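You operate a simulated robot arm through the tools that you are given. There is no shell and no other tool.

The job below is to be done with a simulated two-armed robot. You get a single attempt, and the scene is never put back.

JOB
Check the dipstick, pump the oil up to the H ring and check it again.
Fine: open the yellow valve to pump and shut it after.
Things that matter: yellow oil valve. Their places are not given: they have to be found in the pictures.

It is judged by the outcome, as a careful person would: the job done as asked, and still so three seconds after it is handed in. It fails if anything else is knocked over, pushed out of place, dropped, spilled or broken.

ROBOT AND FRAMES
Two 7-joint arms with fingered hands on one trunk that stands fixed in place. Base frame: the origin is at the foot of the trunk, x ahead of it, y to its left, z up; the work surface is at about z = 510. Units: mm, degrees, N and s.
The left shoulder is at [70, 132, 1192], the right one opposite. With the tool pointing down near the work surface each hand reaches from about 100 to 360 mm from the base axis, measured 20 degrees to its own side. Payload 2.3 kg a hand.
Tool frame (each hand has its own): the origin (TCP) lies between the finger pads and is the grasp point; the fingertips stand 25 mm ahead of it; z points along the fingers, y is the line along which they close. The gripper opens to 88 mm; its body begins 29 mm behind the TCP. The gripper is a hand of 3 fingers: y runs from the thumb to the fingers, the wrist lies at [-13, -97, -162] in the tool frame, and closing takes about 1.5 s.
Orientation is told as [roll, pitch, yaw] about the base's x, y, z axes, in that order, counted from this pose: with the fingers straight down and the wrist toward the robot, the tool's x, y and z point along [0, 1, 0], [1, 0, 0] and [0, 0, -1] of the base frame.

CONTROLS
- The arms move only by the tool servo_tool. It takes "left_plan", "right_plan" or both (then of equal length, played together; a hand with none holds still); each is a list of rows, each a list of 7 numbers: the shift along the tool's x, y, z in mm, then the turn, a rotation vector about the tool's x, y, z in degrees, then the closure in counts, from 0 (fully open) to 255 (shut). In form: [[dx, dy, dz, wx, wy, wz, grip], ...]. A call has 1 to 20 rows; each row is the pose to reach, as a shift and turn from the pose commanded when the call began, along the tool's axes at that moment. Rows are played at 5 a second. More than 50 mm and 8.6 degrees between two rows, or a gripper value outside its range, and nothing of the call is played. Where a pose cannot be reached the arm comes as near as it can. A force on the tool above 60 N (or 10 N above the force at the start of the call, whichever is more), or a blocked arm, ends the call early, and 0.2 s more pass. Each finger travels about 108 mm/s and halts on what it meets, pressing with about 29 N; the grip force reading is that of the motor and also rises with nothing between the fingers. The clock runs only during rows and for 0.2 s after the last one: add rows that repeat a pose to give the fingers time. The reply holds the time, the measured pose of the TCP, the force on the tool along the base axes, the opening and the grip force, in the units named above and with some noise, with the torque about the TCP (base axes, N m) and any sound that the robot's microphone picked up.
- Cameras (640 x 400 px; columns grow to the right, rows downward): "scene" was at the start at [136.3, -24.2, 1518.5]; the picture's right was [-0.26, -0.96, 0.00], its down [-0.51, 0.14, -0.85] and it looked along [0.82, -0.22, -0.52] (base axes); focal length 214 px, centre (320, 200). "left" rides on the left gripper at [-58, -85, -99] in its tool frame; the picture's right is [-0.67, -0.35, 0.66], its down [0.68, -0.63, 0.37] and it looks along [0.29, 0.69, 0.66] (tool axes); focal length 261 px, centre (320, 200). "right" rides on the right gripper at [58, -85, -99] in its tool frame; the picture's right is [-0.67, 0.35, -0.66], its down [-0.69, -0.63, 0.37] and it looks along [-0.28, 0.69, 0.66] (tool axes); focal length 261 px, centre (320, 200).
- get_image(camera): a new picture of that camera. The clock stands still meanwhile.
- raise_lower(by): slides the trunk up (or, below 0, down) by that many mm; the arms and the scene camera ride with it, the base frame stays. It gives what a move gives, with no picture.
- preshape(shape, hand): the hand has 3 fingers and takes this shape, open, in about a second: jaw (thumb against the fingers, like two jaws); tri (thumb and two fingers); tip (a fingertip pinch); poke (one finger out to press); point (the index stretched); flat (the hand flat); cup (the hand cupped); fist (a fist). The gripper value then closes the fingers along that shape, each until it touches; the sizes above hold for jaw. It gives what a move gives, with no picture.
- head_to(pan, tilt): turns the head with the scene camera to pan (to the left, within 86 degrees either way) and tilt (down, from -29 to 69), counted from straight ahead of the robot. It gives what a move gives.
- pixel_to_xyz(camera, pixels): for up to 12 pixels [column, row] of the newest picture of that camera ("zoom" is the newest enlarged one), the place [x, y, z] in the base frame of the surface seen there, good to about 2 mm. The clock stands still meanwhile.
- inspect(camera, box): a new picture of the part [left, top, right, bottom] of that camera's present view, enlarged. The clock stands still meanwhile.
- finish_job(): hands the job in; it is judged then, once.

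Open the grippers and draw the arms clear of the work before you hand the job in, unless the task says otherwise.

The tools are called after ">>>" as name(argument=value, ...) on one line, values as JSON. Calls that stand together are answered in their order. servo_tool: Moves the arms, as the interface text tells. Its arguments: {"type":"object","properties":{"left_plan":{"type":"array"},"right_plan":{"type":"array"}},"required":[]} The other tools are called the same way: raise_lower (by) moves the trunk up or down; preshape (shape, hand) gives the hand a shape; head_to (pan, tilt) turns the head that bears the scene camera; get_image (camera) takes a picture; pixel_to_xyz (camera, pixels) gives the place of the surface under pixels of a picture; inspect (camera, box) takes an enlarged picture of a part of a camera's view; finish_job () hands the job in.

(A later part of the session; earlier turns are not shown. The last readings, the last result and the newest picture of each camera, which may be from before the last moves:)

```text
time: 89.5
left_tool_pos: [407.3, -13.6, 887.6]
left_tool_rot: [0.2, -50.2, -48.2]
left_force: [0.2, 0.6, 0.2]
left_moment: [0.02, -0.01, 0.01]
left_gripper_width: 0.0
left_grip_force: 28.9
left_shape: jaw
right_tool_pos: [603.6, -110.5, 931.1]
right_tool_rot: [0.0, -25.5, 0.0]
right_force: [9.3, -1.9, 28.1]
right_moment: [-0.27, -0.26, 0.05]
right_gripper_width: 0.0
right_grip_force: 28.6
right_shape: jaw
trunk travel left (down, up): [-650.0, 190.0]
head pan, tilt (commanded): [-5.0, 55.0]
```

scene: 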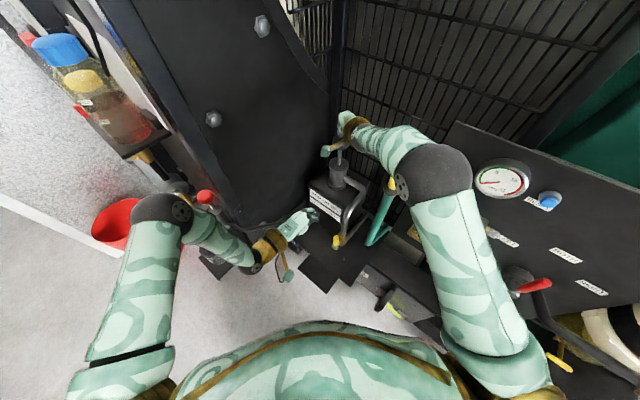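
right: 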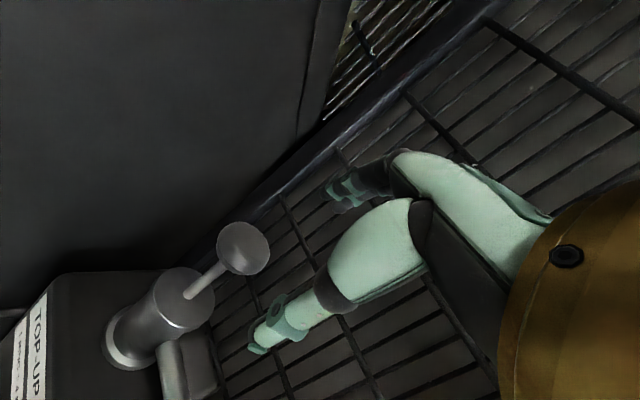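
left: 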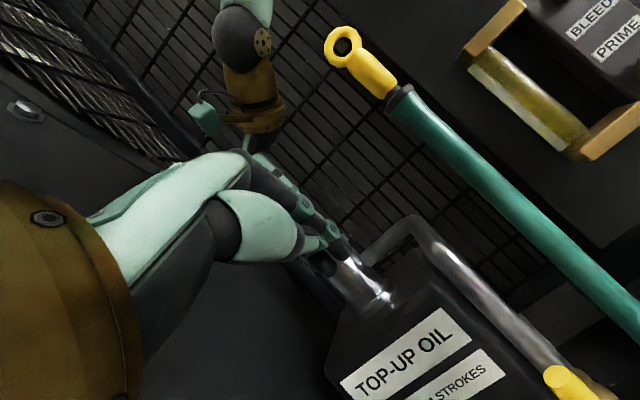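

Stroke 8 is down at the stop (28 N). I raise the hand so the knob returns, then lift it clear above the pump.

>>> servo_tool(right_plan=[[0, 5.1, -10.9, 0, 0, 0, 255], [0, 10.1, -21.8, 0, 0, 0, 255], [0, 15.2, -32.6, 0, 0, 0, 255], [0, 20.3, -43.5, 0, 0, 0, 255], [0, 25.4, -54.4, 0, 0, 0, 255], [0, 30.4, -65.3, 0, 0, 0, 255], [0, 34.2, -73.4, 0, 0, 0, 255], [0, 34.2, -73.4, 0, 0, 0, 255], [0, 34.2, -90, 0, 0, 0, 255], [0, 34.2, -115, 0, 0, 0, 255], [0, 34.2, -140, 0, 0, 0, 255], [0, 34.2, -140, 0, 0, 0, 255]])

>>> get_image(camera="right")

>>> get_image(camera="scene")

```text
time: 92.1
left_tool_pos: [410.6, -12.7, 886.4]
left_tool_rot: [0.0, -50.0, -47.9]
left_force: [0.4, 0.9, 0.3]
left_moment: [-0.04, 0.05, 0.02]
left_gripper_width: 0.0
left_grip_force: 29.1
left_shape: jaw
right_tool_pos: [577.4, -112.2, 1066.1]
right_tool_rot: [0.0, -24.9, 0.0]
right_force: [-0.2, 0.8, -0.8]
right_moment: [0.01, 0.01, 0.02]
right_gripper_width: 0.0
right_grip_force: 28.7
right_shape: jaw
trunk travel left (down, up): [-650.0, 190.0]
head pan, tilt (commanded): [-5.0, 55.0]
```

```text
taken
```

right: 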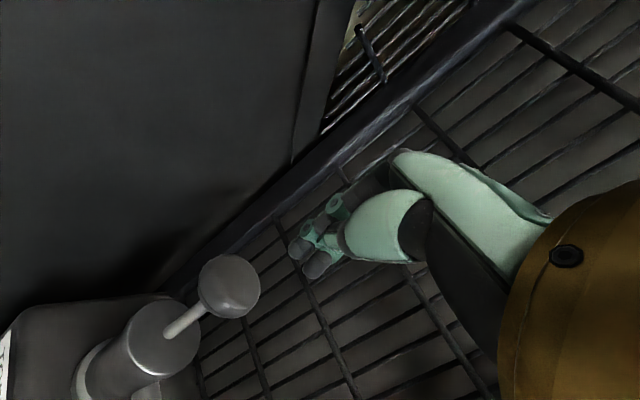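

```text
taken
```

scene: 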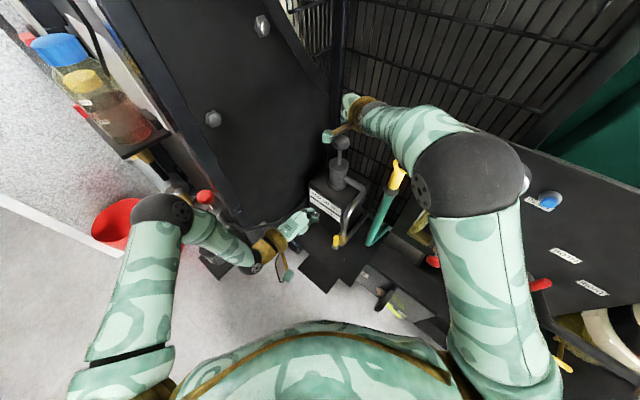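

The knob is back at the top and the hand is clear. I park the right hand back at about (346,-240,1300) before lowering the trunk to shut the valve.

>>> servo_tool(right_plan=[[0, 0, -30, 0, 0, 0, 255], [0, 0, -60, 0, 0, 0, 255], [0, 0, -90, 0, 0, 0, 200], [0, 0, -120, 0, 0, 0, 100], [0, 0, -150, 0, 0, 0, 0], [-16, -14, -170, 3, 0, 0, 0], [-32, -28, -190, 6, 0, 0, 0], [-48, -41, -210, 9, 0, 0, 0], [-64, -55, -230, 12, 0, 0, 0], [-80, -69, -250, 15, 0, 0, 0], [-96, -83, -270, 19, 0, 0, 0], [-112, -96, -290, 22, 0, 0, 0], [-128, -110, -310, 25, 0, 0, 0], [-128, -110, -310, 25, 0, 0, 0]])

>>> get_image(camera="scene")

```text
time: 95.1
left_tool_pos: [411.8, -12.7, 885.2]
left_tool_rot: [-0.1, -50.0, -47.9]
left_force: [-0.6, -0.6, 0.4]
left_moment: [-0.02, -0.02, 0.02]
left_gripper_width: 0.0
left_grip_force: 28.8
left_shape: jaw
right_tool_pos: [346.7, -239.9, 1301.7]
right_tool_rot: [0.0, 0.1, -0.1]
right_force: [-0.4, -0.3, -0.3]
right_moment: [-0.05, 0.02, -0.01]
right_gripper_width: 87.8
right_grip_force: 0.0
right_shape: jaw
trunk travel left (down, up): [-650.0, 190.0]
head pan, tilt (commanded): [-5.0, 55.0]
```

```text
taken
```

scene: 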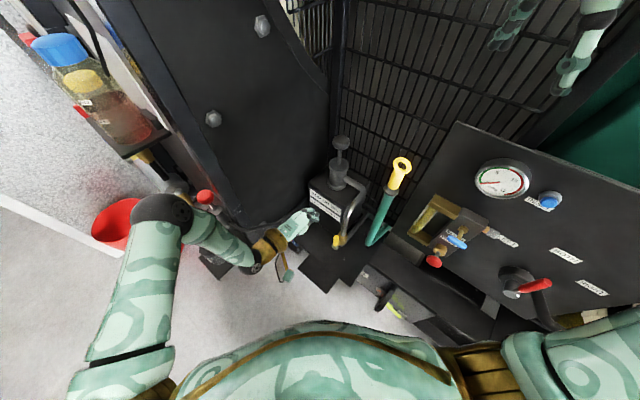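

The right hand is parked. I lower the trunk 150 mm, which brings the left hand back to about (411,-13,736) in front of the valve.

>>> raise_lower(by=-150)

>>> inspect(camera="scene", box=[260, 170, 380, 270])

>>> inspect(camera="left", box=[200, 100, 520, 340])

```text
time: 96.8
left_tool_pos: [410.7, -13.9, 736.4]
left_tool_rot: [-0.1, -50.0, -48.0]
left_force: [-0.7, -0.3, -1.0]
left_moment: [-0.04, -0.03, 0.01]
left_gripper_width: 0.0
left_grip_force: 29.3
left_shape: jaw
right_tool_pos: [347.0, -239.8, 1151.4]
right_tool_rot: [-0.1, 0.0, -0.1]
right_force: [-0.2, 0.5, -0.4]
right_moment: [0.04, 0.02, 0.03]
right_gripper_width: 87.6
right_grip_force: 0.1
right_shape: jaw
trunk travel left (down, up): [-500.0, 340.0]
head pan, tilt (commanded): [-5.0, 55.0]
```

```text
4.00 times, centred on (320, 220) of scene
```

zoom: 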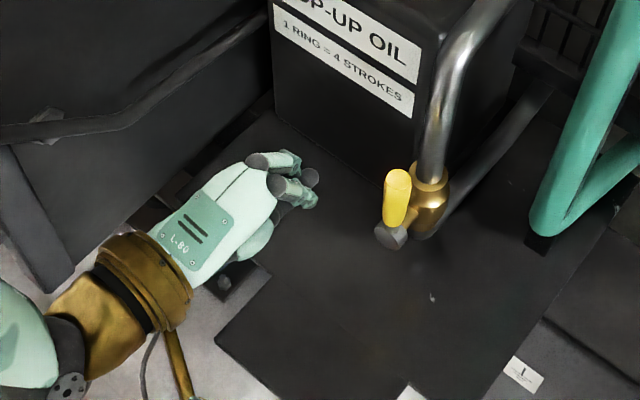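

```text
1.67 times, centred on (360, 220) of left
```

zoom: 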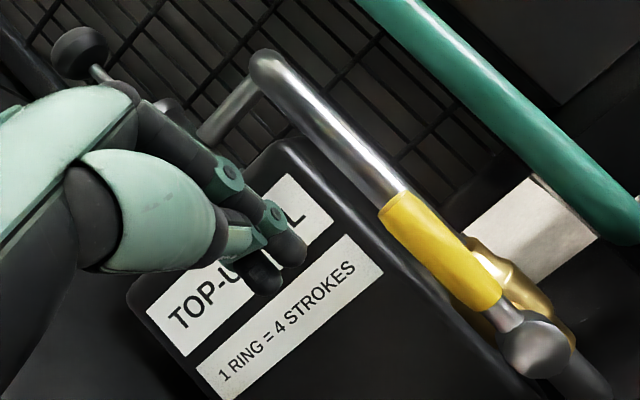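

The lever still stands upright. I move the left hand 71 mm sideways along its own -x, to the near side of the lever, still at standoff.

>>> servo_tool(left_plan=[[-18, 0, 0, 0, 0, 0, 255], [-36, 0, 0, 0, 0, 0, 255], [-54, 0, 0, 0, 0, 0, 255], [-71, 0, 0, 0, 0, 0, 255], [-71, 0, 0, 0, 0, 0, 255]])

>>> inspect(camera="scene", box=[260, 170, 380, 270])

>>> inspect(camera="left", box=[200, 100, 520, 340])

```text
time: 98.0
left_tool_pos: [358.1, -60.5, 736.1]
left_tool_rot: [0.0, -49.9, -47.9]
left_force: [-0.6, 0.8, -0.3]
left_moment: [0.01, -0.04, 0.02]
left_gripper_width: 0.3
left_grip_force: 28.6
left_shape: jaw
right_tool_pos: [347.0, -240.0, 1150.6]
right_tool_rot: [0.1, -0.1, 0.0]
right_force: [0.7, -0.4, 0.1]
right_moment: [-0.02, 0.01, 0.0]
right_gripper_width: 87.8
right_grip_force: 0.0
right_shape: jaw
trunk travel left (down, up): [-500.0, 340.0]
head pan, tilt (commanded): [-5.0, 55.0]
```

```text
4.00 times, centred on (320, 220) of scene
```

zoom: 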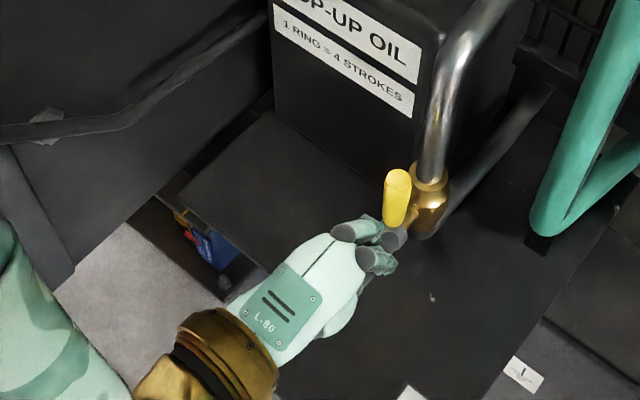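

```text
1.67 times, centred on (360, 220) of left
```

zoom: 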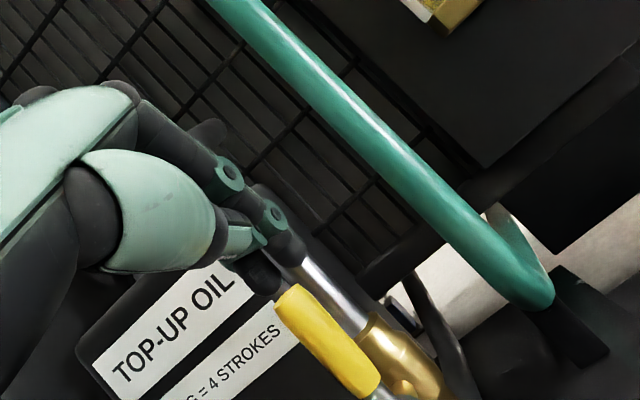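

The geometry puts the lever 38 mm to the +x side of the beak after advancing, so there is about 10 mm of gap. I advance 80 mm along the pointing direction.

>>> servo_tool(left_plan=[[0, 0, 20, 0, 0, 0, 255], [0, 0, 40, 0, 0, 0, 255], [0, 0, 55, 0, 0, 0, 255], [0, 0, 68, 0, 0, 0, 255], [0, 0, 80, 0, 0, 0, 255], [0, 0, 80, 0, 0, 0, 255]])

>>> inspect(camera="scene", box=[290, 160, 410, 260])

>>> inspect(camera="left", box=[200, 100, 520, 340])

```text
time: 99.5
left_tool_pos: [398.8, -106.1, 683.2]
left_tool_rot: [0.0, -50.0, -48.0]
left_force: [0.4, 0.1, 0.7]
left_moment: [-0.06, -0.02, 0.02]
left_gripper_width: 0.0
left_grip_force: 29.0
left_shape: jaw
right_tool_pos: [347.4, -239.9, 1151.2]
right_tool_rot: [0.0, 0.0, 0.0]
right_force: [0.1, -0.1, -0.1]
right_moment: [0.03, 0.0, -0.02]
right_gripper_width: 87.7
right_grip_force: 0.0
right_shape: jaw
trunk travel left (down, up): [-500.0, 340.0]
head pan, tilt (commanded): [-5.0, 55.0]
```

```text
4.00 times, centred on (350, 210) of scene
```

zoom: 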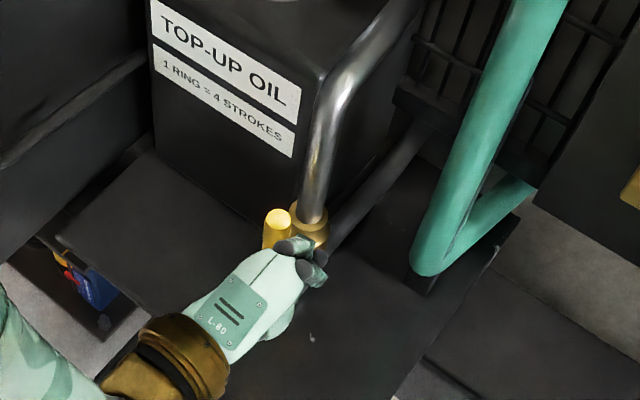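

```text
1.67 times, centred on (360, 220) of left
```

zoom: 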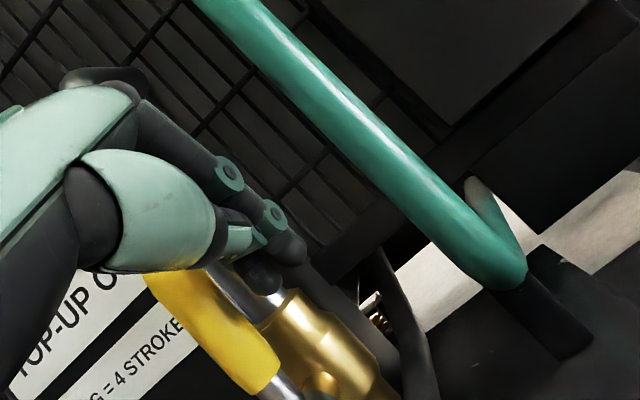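

The beak is now on the near side of the lever (at x=399,y=-106). I push it along +x and follow the arc through the first 30°.

>>> servo_tool(left_plan=[[5, 0, 0, 0, 0, 0, 255], [10, 1, 0, 0, 0, 0, 255], [17, 4.5, 0.5, 0, 0, 0, 255], [26, 7.5, 1.4, 0, 0, 0, 255], [36, 9.3, 3.2, 0, 0, 0, 255], [45.7, 9.7, 5.4, 0, 0, 0, 255], [45.7, 9.7, 5.4, 0, 0, 0, 255]])

>>> inspect(camera="scene", box=[290, 160, 410, 260])

>>> inspect(camera="left", box=[200, 100, 520, 340])

```text
time: 101.0
left_tool_pos: [439.5, -82.5, 688.8]
left_tool_rot: [0.1, -50.0, -48.1]
left_force: [-2.4, -0.1, -0.7]
left_moment: [-0.02, 0.04, -0.01]
left_gripper_width: 0.0
left_grip_force: 28.7
left_shape: jaw
right_tool_pos: [347.2, -239.7, 1151.0]
right_tool_rot: [-0.1, 0.0, -0.1]
right_force: [0.7, -0.1, 0.6]
right_moment: [0.02, 0.03, 0.01]
right_gripper_width: 87.7
right_grip_force: 0.0
right_shape: jaw
trunk travel left (down, up): [-500.0, 340.0]
head pan, tilt (commanded): [-5.0, 55.0]
```

```text
4.00 times, centred on (350, 210) of scene
```

zoom: 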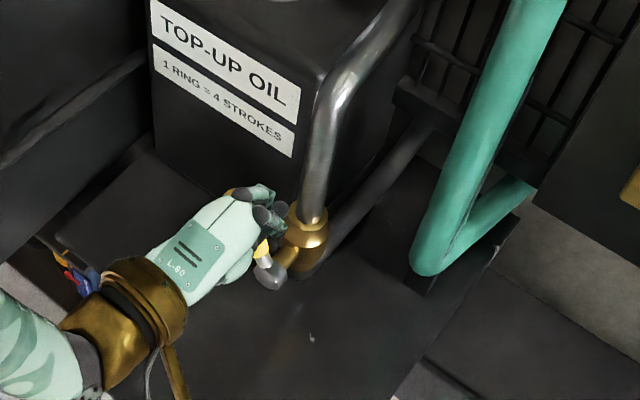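

```text
1.67 times, centred on (360, 220) of left
```

zoom: 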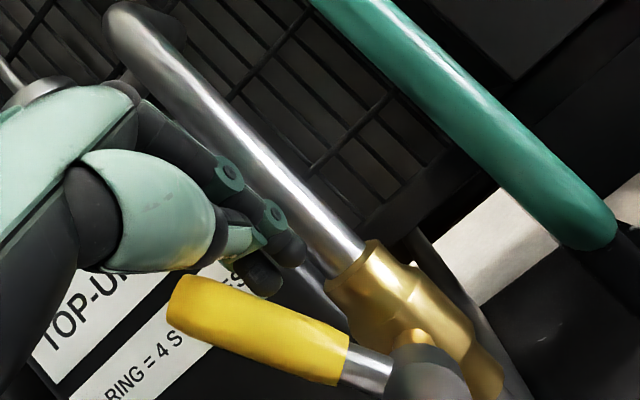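

The lever has come down to about 60°. I follow the arc down to about 15°.

>>> servo_tool(left_plan=[[9.8, -1, 3.1, 0, 0, 0, 255], [18.5, -3.3, 6.3, 0, 0, 0, 255], [26.8, -6.7, 10.2, 0, 0, 0, 255], [34, -10.9, 14.6, 0, 0, 0, 255], [40.3, -16.2, 19.6, 0, 0, 0, 255], [45.3, -21.2, 24.2, 0, 0, 0, 255], [45.3, -21.2, 24.2, 0, 0, 0, 255]])

>>> inspect(camera="scene", box=[290, 160, 410, 260])

>>> inspect(camera="left", box=[200, 100, 520, 340])

```text
time: 102.7
left_tool_pos: [478.1, -57.2, 656.1]
left_tool_rot: [-0.1, -50.0, -48.0]
left_force: [-0.5, -1.7, 0.9]
left_moment: [-0.03, -0.02, -0.03]
left_gripper_width: 0.0
left_grip_force: 28.7
left_shape: jaw
right_tool_pos: [347.2, -240.4, 1151.3]
right_tool_rot: [0.1, 0.0, 0.0]
right_force: [0.6, 0.1, -0.8]
right_moment: [-0.02, 0.02, -0.03]
right_gripper_width: 87.8
right_grip_force: 0.1
right_shape: jaw
trunk travel left (down, up): [-500.0, 340.0]
head pan, tilt (commanded): [-5.0, 55.0]
```

```text
4.00 times, centred on (350, 210) of scene
```

zoom: 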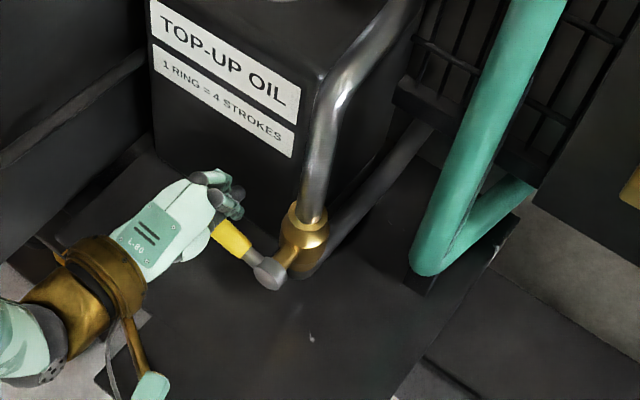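

```text
1.67 times, centred on (360, 220) of left
```

zoom: 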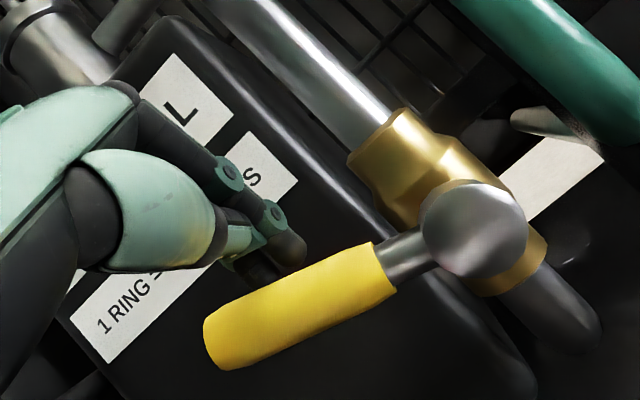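

The lever is now around 20° above shut. I continue pushing down toward horizontal in small steps.

>>> servo_tool(left_plan=[[4, -6, 5.2, 0, 0, 0, 255], [6, -9, 8, 0, 0, 0, 255], [7, -12, 10.3, 0, 0, 0, 255], [7.5, -15, 10.8, 0, 0, 0, 255], [7.5, -15, 10.8, 0, 0, 0, 255]])

>>> inspect(camera="scene", box=[290, 160, 410, 260])

>>> inspect(camera="left", box=[200, 100, 520, 340])

```text
time: 103.8
left_tool_pos: [482.9, -51.9, 638.1]
left_tool_rot: [0.1, -50.0, -48.1]
left_force: [2.6, -5.4, 2.3]
left_moment: [-0.1, -0.01, -0.02]
left_gripper_width: 0.1
left_grip_force: 29.1
left_shape: jaw
right_tool_pos: [348.1, -241.1, 1150.4]
right_tool_rot: [0.1, -0.1, 0.0]
right_force: [-0.7, 0.3, -0.4]
right_moment: [-0.01, 0.01, 0.01]
right_gripper_width: 87.8
right_grip_force: 0.1
right_shape: jaw
trunk travel left (down, up): [-500.0, 340.0]
head pan, tilt (commanded): [-5.0, 55.0]
```

```text
4.00 times, centred on (350, 210) of scene
```

zoom: 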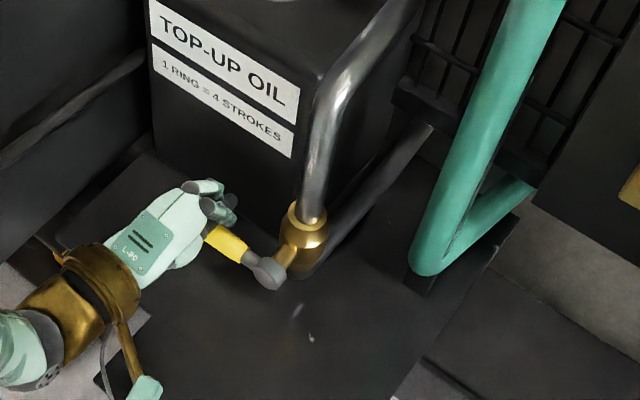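

```text
1.67 times, centred on (360, 220) of left
```

zoom: 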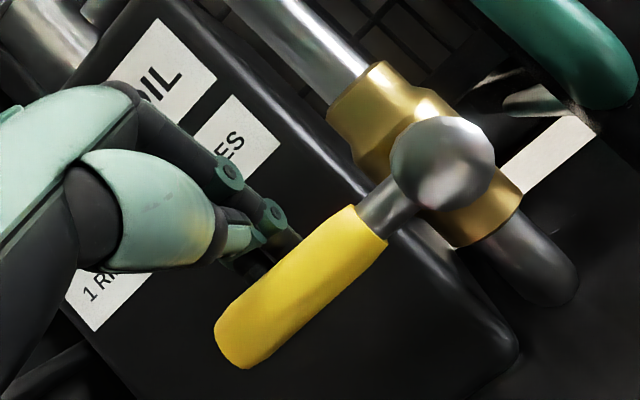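

The lever is at about 41° in the left view versus 43° when originally shut. I push a few millimetres more until I feel the stop.

>>> servo_tool(left_plan=[[0, -2, 0, 0, 0, 0, 255], [0, -4, 0, 0, 0, 0, 255], [0, -6, 0, 0, 0, 0, 255], [0, -6, 0, 0, 0, 0, 255]])

>>> inspect(camera="left", box=[200, 100, 520, 340])

```text
time: 104.8
left_tool_pos: [480.0, -48.8, 635.2]
left_tool_rot: [0.3, -50.0, -48.3]
left_force: [11.0, -10.8, 15.7]
left_moment: [-0.22, -0.35, -0.05]
left_gripper_width: 0.1
left_grip_force: 29.3
left_shape: jaw
right_tool_pos: [346.0, -243.1, 1151.8]
right_tool_rot: [0.0, 0.0, 0.0]
right_force: [-0.5, -0.5, 0.0]
right_moment: [0.02, -0.01, -0.03]
right_gripper_width: 87.7
right_grip_force: 0.1
right_shape: jaw
trunk travel left (down, up): [-500.0, 340.0]
head pan, tilt (commanded): [-5.0, 55.0]
```

```text
1.67 times, centred on (360, 220) of left
```

zoom: 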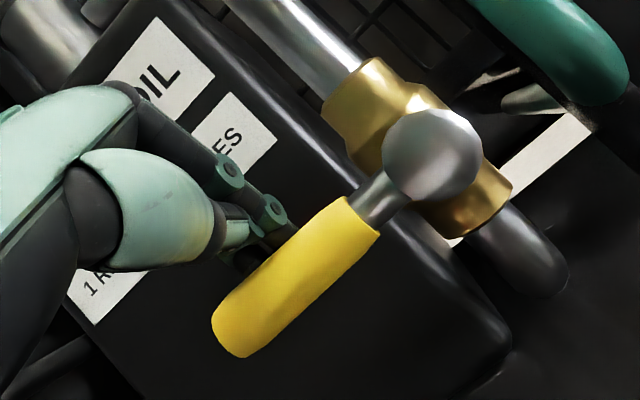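

The stop is met firmly (about 22 N), so the valve is shut. I lift off the lever and draw the left hand back along its axis.

>>> servo_tool(left_plan=[[0, 5, 0, 0, 0, 0, 255], [0, 12, 0, 0, 0, 0, 255], [0, 16, -15, 0, 0, 0, 255], [0, 16, -40, 0, 0, 0, 255], [0, 16, -65, 0, 0, 0, 255], [0, 16, -90, 0, 0, 0, 255], [0, 16, -90, 0, 0, 0, 255]])

>>> inspect(camera="scene", box=[305, 190, 375, 250])

>>> pixel_to_xyz(camera="zoom", pixels=[[185, 165], [215, 190], [250, 220], [270, 232], [300, 255]])

>>> get_image(camera="scene")

```text
time: 106.5
left_tool_pos: [438.9, -5.1, 704.5]
left_tool_rot: [0.0, -50.0, -47.8]
left_force: [-0.3, -0.3, -0.8]
left_moment: [-0.02, 0.03, -0.01]
left_gripper_width: 0.2
left_grip_force: 29.2
left_shape: jaw
right_tool_pos: [347.6, -239.6, 1150.4]
right_tool_rot: [-0.1, 0.0, 0.1]
right_force: [-0.8, -0.1, -1.1]
right_moment: [0.0, 0.04, 0.0]
right_gripper_width: 87.8
right_grip_force: 0.0
right_shape: jaw
trunk travel left (down, up): [-500.0, 340.0]
head pan, tilt (commanded): [-5.0, 55.0]
```

```text
6.67 times, centred on (340, 220) of scene
```

zoom: 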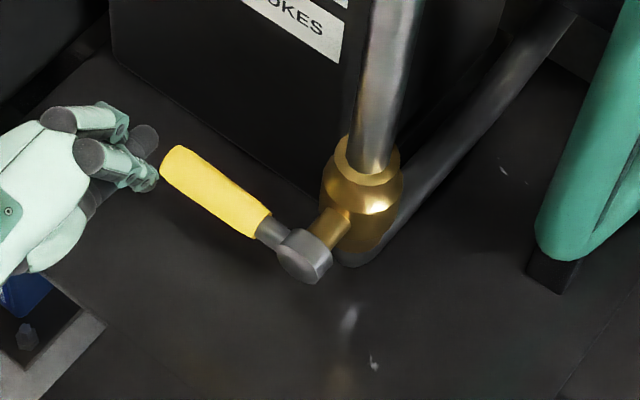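

```text
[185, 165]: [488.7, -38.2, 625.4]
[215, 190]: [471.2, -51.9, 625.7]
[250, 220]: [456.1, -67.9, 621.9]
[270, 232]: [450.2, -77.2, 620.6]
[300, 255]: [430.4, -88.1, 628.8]
```

```text
taken
```

scene: 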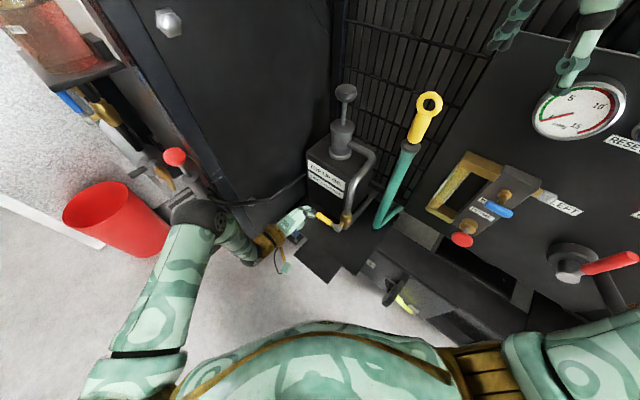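

The lever lies exactly as it did originally, so the valve is shut. Before raising the trunk I check the left elbow's clearance from the red-knobbed fixture near (180,165).

>>> pixel_to_xyz(camera="scene", pixels=[[205, 215], [195, 215], [220, 225], [175, 157], [190, 185], [180, 205], [240, 245], [270, 240], [160, 260], [185, 195]])

>>> inspect(camera="scene", box=[140, 130, 300, 290])

```text
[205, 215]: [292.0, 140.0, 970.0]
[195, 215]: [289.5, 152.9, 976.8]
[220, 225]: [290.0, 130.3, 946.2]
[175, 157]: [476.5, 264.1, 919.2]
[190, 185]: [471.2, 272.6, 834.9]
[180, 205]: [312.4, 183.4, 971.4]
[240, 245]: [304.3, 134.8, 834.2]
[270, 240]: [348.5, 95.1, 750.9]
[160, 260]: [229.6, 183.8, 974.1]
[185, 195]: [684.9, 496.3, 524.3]
```

```text
2.50 times, centred on (220, 210) of scene
```

zoom: 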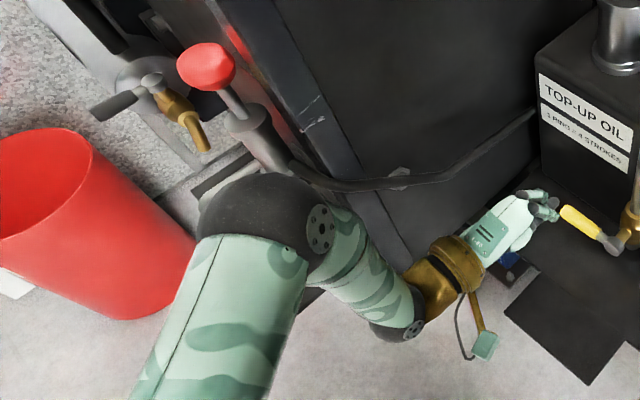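

The elbow is about 180 mm from that fixture. I raise the trunk back by 250 mm to the height used for the first dipstick check.

>>> raise_lower(by=250)

>>> get_image(camera="scene")

```text
time: 109.0
left_tool_pos: [440.3, -3.5, 953.1]
left_tool_rot: [0.1, -50.0, -48.0]
left_force: [-0.2, -0.7, -0.2]
left_moment: [0.01, 0.03, 0.0]
left_gripper_width: 0.0
left_grip_force: 29.5
left_shape: jaw
right_tool_pos: [346.8, -240.2, 1401.0]
right_tool_rot: [0.0, 0.1, 0.1]
right_force: [0.0, 0.6, 0.8]
right_moment: [0.01, -0.01, -0.04]
right_gripper_width: 88.0
right_grip_force: 0.1
right_shape: jaw
trunk travel left (down, up): [-750.0, 90.0]
head pan, tilt (commanded): [-5.0, 55.0]
```

```text
taken
```

scene: 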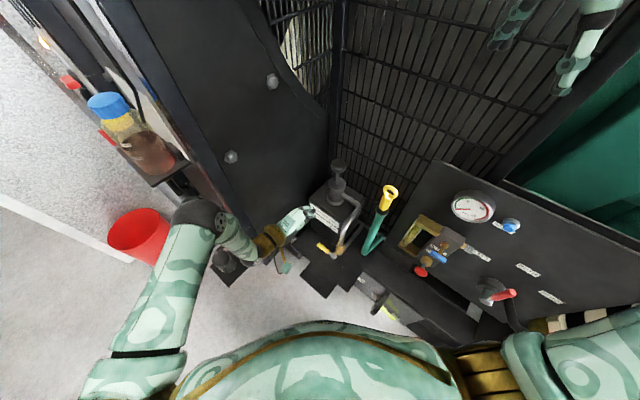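

Everything is as expected. I bring the right hand back above the dipstick at (451,-226,1130), yawed -40° as before.

>>> servo_tool(right_plan=[[2, 13, 30, 0, 0, 5, 0], [4, 26, 60, 0, 0, 10, 0], [5, 39, 90, 0, 0, 15, 0], [7, 52, 120, 0, 0, 20, 0], [9, 65, 150, 0, 0, 25, 0], [11, 78, 180, 0, 0, 30, 0], [12, 91, 210, 0, 0, 35, 0], [14, 104, 240, 0, 0, 40, 0], [14, 104, 271, 0, 0, 40, 0], [14, 104, 271, 0, 0, 40, 0]])

>>> inspect(camera="right", box=[170, 230, 290, 320])

>>> pixel_to_xyz(camera="zoom", pixels=[[290, 85], [340, 80], [420, 140], [455, 190], [440, 240], [400, 255], [300, 195], [220, 230], [250, 270], [190, 250]])

```text
time: 111.2
left_tool_pos: [438.6, -3.4, 953.6]
left_tool_rot: [0.0, -50.0, -48.1]
left_force: [-0.5, 0.1, 0.0]
left_moment: [-0.01, -0.02, 0.0]
left_gripper_width: 0.1
left_grip_force: 28.8
left_shape: jaw
right_tool_pos: [450.3, -226.0, 1129.6]
right_tool_rot: [0.1, 0.0, -40.0]
right_force: [-0.1, -0.3, -0.4]
right_moment: [0.0, -0.01, -0.01]
right_gripper_width: 87.9
right_grip_force: 0.0
right_shape: jaw
trunk travel left (down, up): [-750.0, 90.0]
head pan, tilt (commanded): [-5.0, 55.0]
```

```text
4.44 times, centred on (230, 275) of right
```

zoom: 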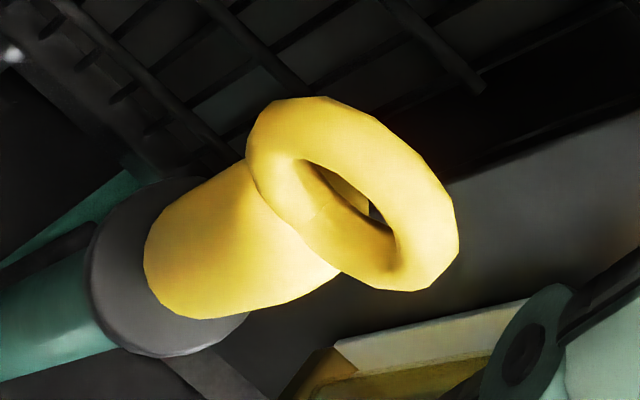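

```text
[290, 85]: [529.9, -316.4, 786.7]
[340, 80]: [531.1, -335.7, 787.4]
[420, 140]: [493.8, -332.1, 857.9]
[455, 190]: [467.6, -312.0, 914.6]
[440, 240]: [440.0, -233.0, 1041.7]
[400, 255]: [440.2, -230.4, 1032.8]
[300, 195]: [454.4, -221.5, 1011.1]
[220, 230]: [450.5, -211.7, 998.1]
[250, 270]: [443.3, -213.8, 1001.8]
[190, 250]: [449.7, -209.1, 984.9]
```

The ring and plug are at the same place to within about 2–3 mm. I lower the open hand onto it as before.

>>> servo_tool(right_plan=[[1.9, -0.5, 25, 0, 0, 0, 0], [1.9, -0.5, 50, 0, 0, 0, 0], [1.9, -0.5, 75, 0, 0, 0, 0], [1.9, -0.5, 92, 0, 0, 0, 0], [1.9, -0.5, 100, 0, 0, 0, 0], [1.9, -0.5, 107, 0, 0, 0, 0], [1.9, -0.5, 107, 0, 0, 0, 0]])

>>> inspect(camera="right", box=[160, 100, 480, 300])

```text
time: 112.8
left_tool_pos: [438.9, -4.2, 954.3]
left_tool_rot: [0.1, -50.1, -47.9]
left_force: [-0.4, 0.3, -0.2]
left_moment: [0.01, 0.0, -0.02]
left_gripper_width: 0.0
left_grip_force: 29.1
left_shape: jaw
right_tool_pos: [451.5, -223.4, 1022.6]
right_tool_rot: [0.0, 0.0, -40.0]
right_force: [-0.7, 0.3, -1.0]
right_moment: [-0.02, -0.03, -0.01]
right_gripper_width: 87.9
right_grip_force: 0.0
right_shape: jaw
trunk travel left (down, up): [-750.0, 90.0]
head pan, tilt (commanded): [-5.0, 55.0]
```

```text
2.00 times, centred on (320, 200) of right
```

zoom: 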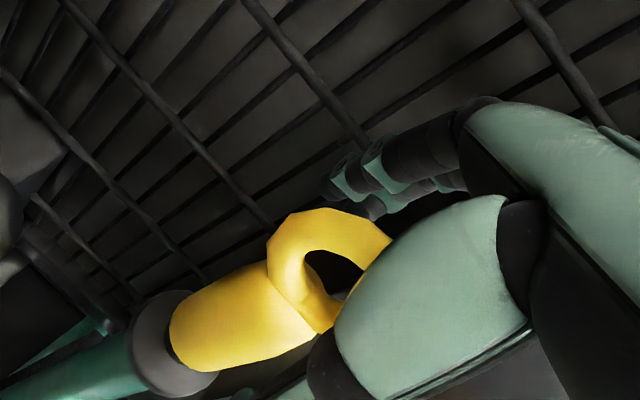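

The ring is between thumb and fingers as on the first check. I close the hand and then lift the stick slowly.

>>> servo_tool(right_plan=[[0, 0, 0, 0, 0, 0, 60], [0, 0, 0, 0, 0, 0, 110], [0, 0, 0, 0, 0, 0, 150], [0, 0, 0, 0, 0, 0, 190], [0, 0, 0, 0, 0, 0, 230], [0, 0, 0, 0, 0, 0, 255], [0, 0, 0, 0, 0, 0, 255], [0, 0, 0, 0, 0, 0, 255], [0, 0, 0, 0, 0, 0, 255], [0, 0, -8, 0, 0, 0, 255], [0, 0, -18, 0, 0, 0, 255], [0, 0, -30, 0, 0, 0, 255], [0, 0, -45, 0, 0, 0, 255], [0, 0, -60, 0, 0, 0, 255], [0, 0, -60, 0, 0, 0, 255]])

>>> inspect(camera="right", box=[160, 100, 480, 300])

```text
time: 116.0
left_tool_pos: [440.0, -4.1, 953.2]
left_tool_rot: [-0.1, -50.1, -47.9]
left_force: [-0.6, -1.2, 0.0]
left_moment: [-0.03, -0.02, -0.03]
left_gripper_width: 0.4
left_grip_force: 29.1
left_shape: jaw
right_tool_pos: [452.0, -224.5, 1083.4]
right_tool_rot: [0.0, 0.0, -40.1]
right_force: [0.9, 0.3, -1.0]
right_moment: [0.02, 0.05, -0.01]
right_gripper_width: 21.4
right_grip_force: 28.9
right_shape: jaw
trunk travel left (down, up): [-750.0, 90.0]
head pan, tilt (commanded): [-5.0, 55.0]
```

```text
2.00 times, centred on (320, 200) of right
```

zoom: 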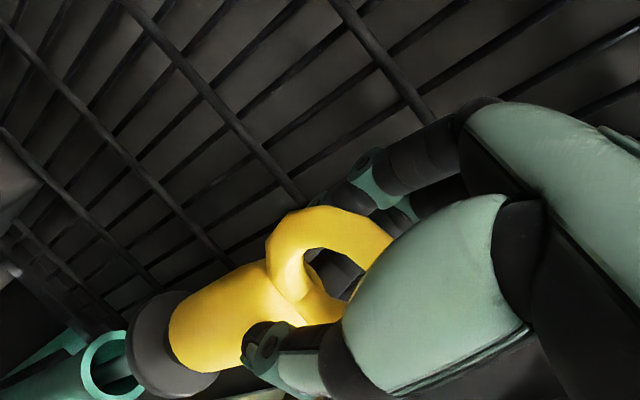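

The stick is gripped at 21 mm and coming out smoothly. I lift another 228 mm to bring the scale clear of the tube.

>>> servo_tool(right_plan=[[0, 0, -20, 0, 0, 0, 255], [0, 0, -40, 0, 0, 0, 255], [0, 0, -60, 0, 0, 0, 255], [0, 0, -80, 0, 0, 0, 255], [0, 0, -100, 0, 0, 0, 255], [0, 0, -120, 0, 0, 0, 255], [0, 0, -140, 0, 0, 0, 255], [0, 0, -160, 0, 0, 0, 255], [0, 0, -180, 0, 0, 0, 255], [0, 0, -200, 0, 0, 0, 255], [0, 0, -210, 0, 0, 0, 255], [0, 0, -210, 0, 0, 0, 255]])

>>> inspect(camera="scene", box=[374, 188, 398, 218])

>>> inspect(camera="scene", box=[384, 194, 394, 204])

```text
time: 118.6
left_tool_pos: [440.4, -3.8, 953.8]
left_tool_rot: [0.0, -50.1, -47.9]
left_force: [0.3, 0.9, -0.9]
left_moment: [-0.01, -0.02, 0.0]
left_gripper_width: 0.0
left_grip_force: 29.1
left_shape: jaw
right_tool_pos: [452.7, -223.5, 1292.4]
right_tool_rot: [0.0, 0.1, -40.0]
right_force: [-0.3, -0.4, -1.3]
right_moment: [-0.03, 0.0, 0.0]
right_gripper_width: 21.1
right_grip_force: 29.0
right_shape: jaw
trunk travel left (down, up): [-750.0, 90.0]
head pan, tilt (commanded): [-5.0, 55.0]
```

```text
13.33 times, centred on (386, 203) of scene
```

zoom: 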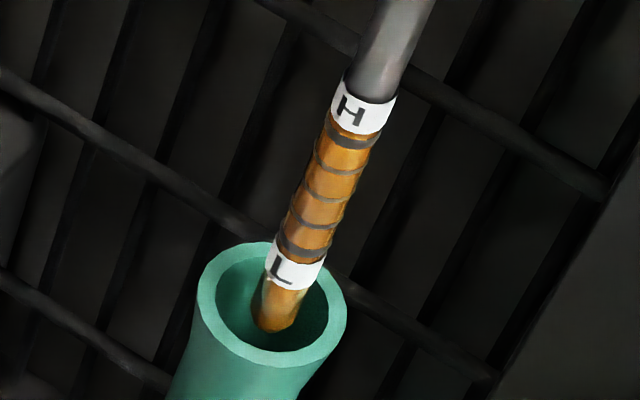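

```text
16.00 times, centred on (389, 199) of scene
```

zoom: 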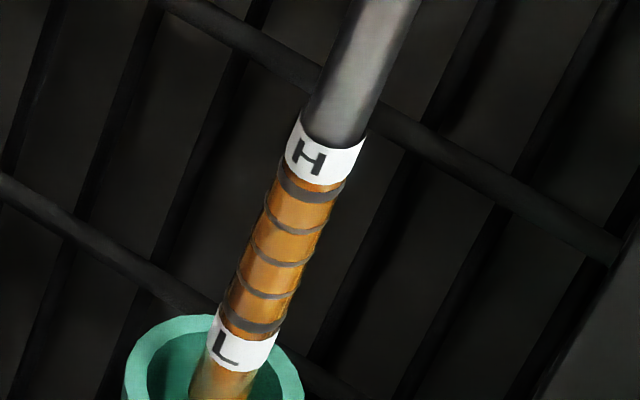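

The film now reaches right up to the H ring (oil continuous from the tip to the dark ring just under the H label), with the label and the stick above it dry. I measure the tip against the tube mouth before putting it back.

>>> inspect(camera="scene", box=[374, 198, 394, 222])

>>> pixel_to_xyz(camera="zoom", pixels=[[215, 200], [280, 150], [372, 215], [300, 278], [250, 262], [355, 260], [290, 220], [300, 180], [320, 120], [335, 60], [270, 200], [310, 205]])

>>> inspect(camera="right", box=[100, 240, 260, 340])

```text
16.00 times, centred on (384, 210) of scene
```

zoom: 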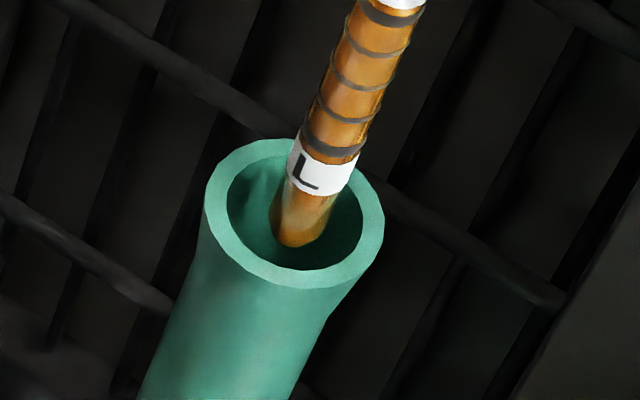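

```text
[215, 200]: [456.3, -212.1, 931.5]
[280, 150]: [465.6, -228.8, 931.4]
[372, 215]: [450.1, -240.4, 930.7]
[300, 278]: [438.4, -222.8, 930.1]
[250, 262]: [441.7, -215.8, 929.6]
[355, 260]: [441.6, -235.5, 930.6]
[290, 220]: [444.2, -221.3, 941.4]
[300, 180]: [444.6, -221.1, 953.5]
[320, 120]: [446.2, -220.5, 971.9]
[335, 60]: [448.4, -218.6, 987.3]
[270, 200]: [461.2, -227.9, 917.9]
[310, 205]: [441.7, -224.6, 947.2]
```

```text
4.00 times, centred on (180, 290) of right
```

zoom: 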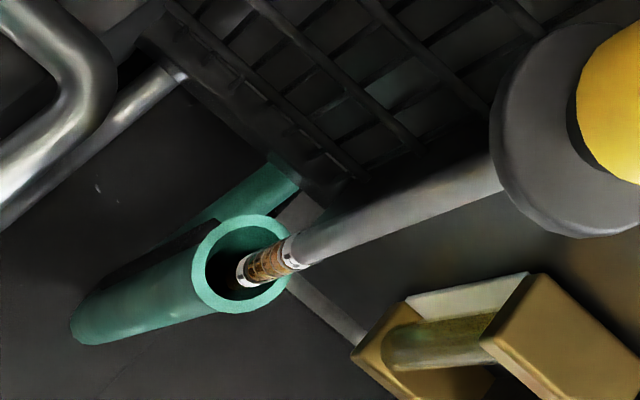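

The tip axis is at about (449,-225) and the mouth centre at (452,-227). I shift about 3.6 mm and lower the tip 35 mm into the tube.

>>> servo_tool(right_plan=[[0.2, 1.8, 0, 0, 0, 0, 255], [0.4, 3.6, 0, 0, 0, 0, 255], [0.4, 3.6, 8, 0, 0, 0, 255], [0.4, 3.6, 16, 0, 0, 0, 255], [0.4, 3.6, 25, 0, 0, 0, 255], [0.4, 3.6, 35, 0, 0, 0, 255], [0.4, 3.6, 35, 0, 0, 0, 255]])

>>> inspect(camera="scene", box=[374, 198, 394, 222])

```text
time: 120.2
left_tool_pos: [439.3, -3.3, 952.5]
left_tool_rot: [0.1, -49.9, -47.8]
left_force: [-0.2, -1.0, -0.4]
left_moment: [-0.03, -0.03, -0.03]
left_gripper_width: 0.0
left_grip_force: 28.5
left_shape: jaw
right_tool_pos: [455.9, -225.7, 1257.0]
right_tool_rot: [-0.1, 0.2, -40.0]
right_force: [-0.2, 0.0, -0.6]
right_moment: [-0.02, -0.04, 0.01]
right_gripper_width: 21.2
right_grip_force: 29.1
right_shape: jaw
trunk travel left (down, up): [-750.0, 90.0]
head pan, tilt (commanded): [-5.0, 55.0]
```

```text
16.00 times, centred on (384, 210) of scene
```

zoom: 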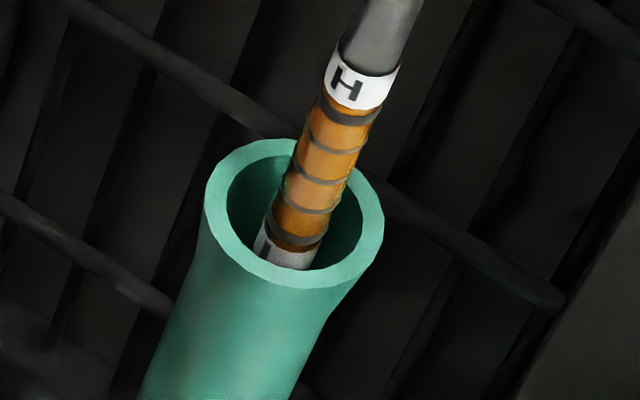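

The tip is inside the tube, with a clear view again of oil reaching the H ring. I lower the rest of the way, drifting back to the original lateral position.

>>> servo_tool(right_plan=[[0, -0.3, 20, 0, 0, 0, 255], [0, -0.6, 40, 0, 0, 0, 255], [-0.1, -0.9, 60, 0, 0, 0, 255], [-0.1, -1.2, 80, 0, 0, 0, 255], [-0.1, -1.5, 100, 0, 0, 0, 255], [-0.2, -1.8, 120, 0, 0, 0, 255], [-0.2, -2.1, 140, 0, 0, 0, 255], [-0.3, -2.4, 160, 0, 0, 0, 255], [-0.3, -2.7, 180, 0, 0, 0, 255], [-0.4, -3.0, 200, 0, 0, 0, 255], [-0.4, -3.3, 216, 0, 0, 0, 255], [-0.4, -3.6, 226, 0, 0, 0, 255], [-0.4, -3.6, 232, 0, 0, 0, 255], [-0.4, -3.6, 232, 0, 0, 0, 255]])

>>> inspect(camera="right", box=[160, 100, 480, 300])

```text
time: 123.2
left_tool_pos: [441.0, -4.1, 952.8]
left_tool_rot: [0.0, -50.0, -48.0]
left_force: [-0.2, 0.3, 0.4]
left_moment: [0.01, -0.02, 0.02]
left_gripper_width: 0.0
left_grip_force: 28.8
left_shape: jaw
right_tool_pos: [450.8, -226.8, 1024.8]
right_tool_rot: [0.5, 0.7, -40.7]
right_force: [0.8, 0.2, -0.6]
right_moment: [0.03, -0.03, -0.01]
right_gripper_width: 21.5
right_grip_force: 29.0
right_shape: jaw
trunk travel left (down, up): [-750.0, 90.0]
head pan, tilt (commanded): [-5.0, 55.0]
```

```text
2.00 times, centred on (320, 200) of right
```

zoom: 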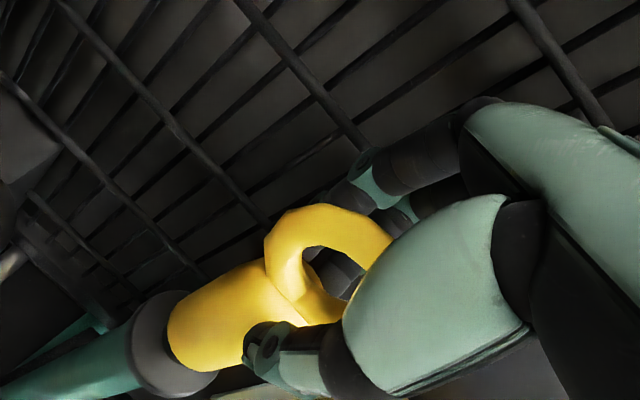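

It's about 2–3 mm above the seat. I lower the last 4 mm and release the fingers.

>>> servo_tool(right_plan=[[0, 0, 2, 0, 0, 0, 255], [0, 0, 4, 0, 0, 0, 255], [0, 0, 4, 0, 0, 0, 255], [0, 0, 3, 0, 0, 0, 180], [0, 0, 3, 0, 0, 0, 120], [0, 0, 2, 0, 0, 0, 60], [0, 0, 1, 0, 0, 0, 0], [0, 0, 0, 0, 0, 0, 0], [0, 0, 0, 0, 0, 0, 0]])

>>> inspect(camera="right", box=[160, 100, 480, 300])

>>> inspect(camera="scene", box=[365, 175, 411, 221])

```text
time: 125.2
left_tool_pos: [440.1, -3.7, 954.4]
left_tool_rot: [0.0, -50.0, -47.9]
left_force: [0.3, 1.4, 0.6]
left_moment: [0.0, 0.02, -0.01]
left_gripper_width: 0.0
left_grip_force: 29.5
left_shape: jaw
right_tool_pos: [449.6, -225.7, 1024.6]
right_tool_rot: [0.4, 0.7, -40.6]
right_force: [-0.7, 0.4, 0.5]
right_moment: [0.01, 0.0, -0.01]
right_gripper_width: 87.7
right_grip_force: 0.0
right_shape: jaw
trunk travel left (down, up): [-750.0, 90.0]
head pan, tilt (commanded): [-5.0, 55.0]
```

```text
2.00 times, centred on (320, 200) of right
```

zoom: 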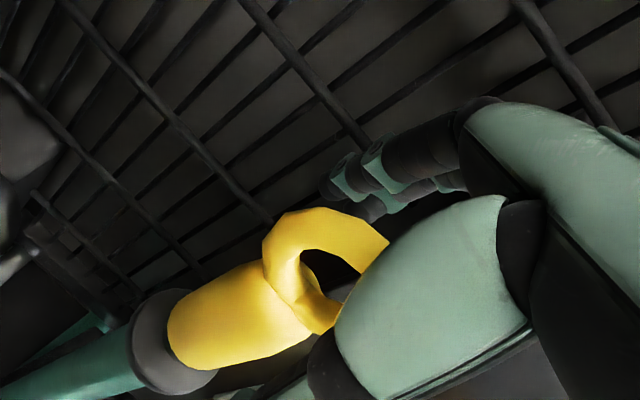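

```text
8.70 times, centred on (388, 198) of scene
```

zoom: 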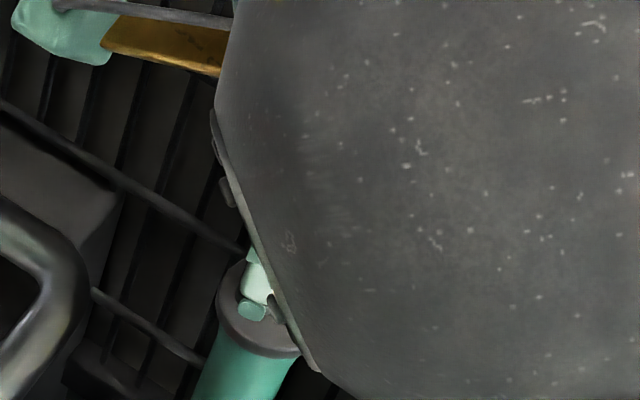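

The stick is released and seated. I raise the right hand straight up clear of the ring.

>>> servo_tool(right_plan=[[0, 0, -10, 0, 0, 0, 0], [0, 0, -25, 0, 0, 0, 0], [0, 0, -50, 0, 0, 0, 0], [0, 0, -80, 0, 0, 0, 0], [0, 0, -120, 0, 0, 0, 0], [0, 0, -120, 0, 0, 0, 0]])

>>> get_image(camera="scene")

>>> get_image(camera="right")

```text
time: 126.6
left_tool_pos: [439.3, -3.8, 953.2]
left_tool_rot: [-0.1, -50.0, -47.9]
left_force: [1.4, -0.9, 0.1]
left_moment: [0.03, 0.01, 0.0]
left_gripper_width: 0.0
left_grip_force: 28.9
left_shape: jaw
right_tool_pos: [451.8, -221.8, 1147.1]
right_tool_rot: [0.1, 0.0, -39.8]
right_force: [0.2, -0.7, -0.8]
right_moment: [0.02, -0.01, -0.02]
right_gripper_width: 87.6
right_grip_force: 0.0
right_shape: jaw
trunk travel left (down, up): [-750.0, 90.0]
head pan, tilt (commanded): [-5.0, 55.0]
```

```text
taken
```

scene: 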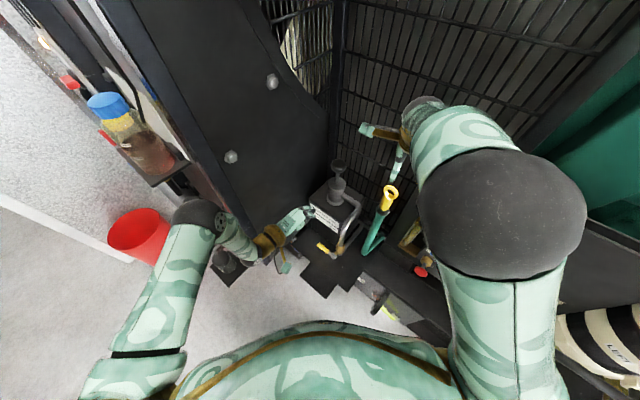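

```text
taken
```

right: 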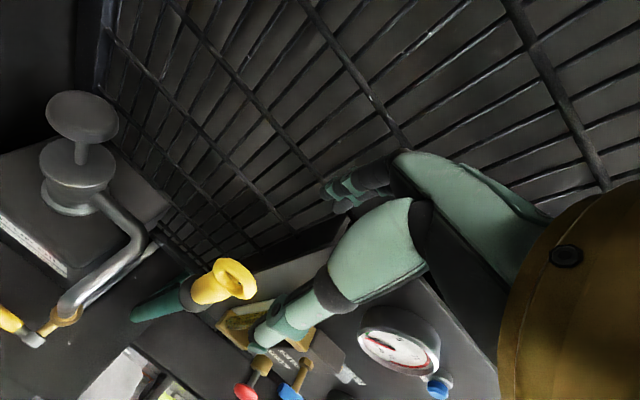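

The dipstick is back in its tube. I retract both hands: the right one back and up to its parking place, the left one back along its axis, opening it.

>>> servo_tool(right_plan=[[0, 0, -30, 0, 0, -4, 0], [0, 0, -60, 0, 0, -8, 0], [-10, -9, -85, 0, 0, -12, 0], [-20, -18, -110, 0, 0, -16, 0], [-31, -26, -135, 0, 0, -20, 0], [-41, -35, -160, 0, 0, -24, 0], [-51, -44, -185, 0, 0, -28, 0], [-62, -52, -210, 0, 0, -32, 0], [-72, -61, -232, 0, 0, -36, 0], [-82, -70, -255, 0, 0, -40, 0], [-82, -70, -255, 0, 0, -40, 0]], left_plan=[[0, 0, -12, 0, 0, 0, 255], [0, 0, -24, 0, 0, 0, 255], [0, 0, -36, 0, 0, 0, 255], [0, 0, -48, 0, 0, 0, 255], [0, 0, -60, 0, 0, 0, 200], [0, 0, -72, 0, 0, 0, 150], [0, 0, -84, 0, 0, 0, 100], [0, 0, -96, 0, 0, 0, 50], [0, 0, -108, 0, 0, 0, 0], [0, 0, -120, 0, 0, 0, 0], [0, 0, -120, 0, 0, 0, 0]])

>>> get_image(camera="scene")

>>> inspect(camera="scene", box=[296, 150, 416, 270])

>>> inspect(camera="scene", box=[365, 175, 411, 221])

```text
time: 129.0
left_tool_pos: [378.1, 64.3, 1030.7]
left_tool_rot: [-0.1, -50.0, -47.9]
left_force: [-0.5, -1.3, 0.4]
left_moment: [-0.01, -0.01, 0.01]
left_gripper_width: 87.6
left_grip_force: 0.1
left_shape: jaw
right_tool_pos: [345.2, -241.4, 1399.7]
right_tool_rot: [0.0, 0.0, 0.0]
right_force: [0.3, -0.5, -0.4]
right_moment: [-0.02, 0.01, 0.01]
right_gripper_width: 87.8
right_grip_force: 0.0
right_shape: jaw
trunk travel left (down, up): [-750.0, 90.0]
head pan, tilt (commanded): [-5.0, 55.0]
```

```text
taken
```

scene: 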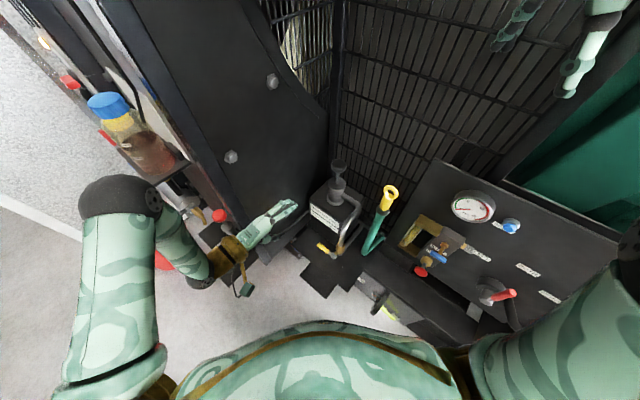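

```text
3.33 times, centred on (356, 210) of scene
```

zoom: 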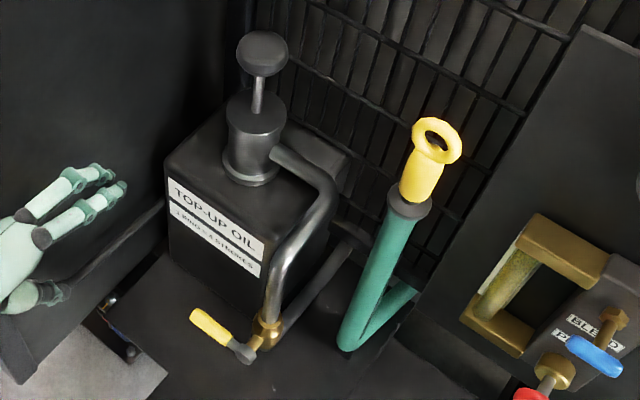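

```text
8.70 times, centred on (388, 198) of scene
```

zoom: 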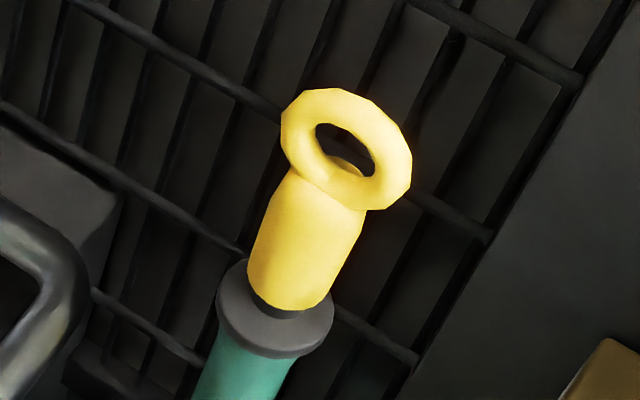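

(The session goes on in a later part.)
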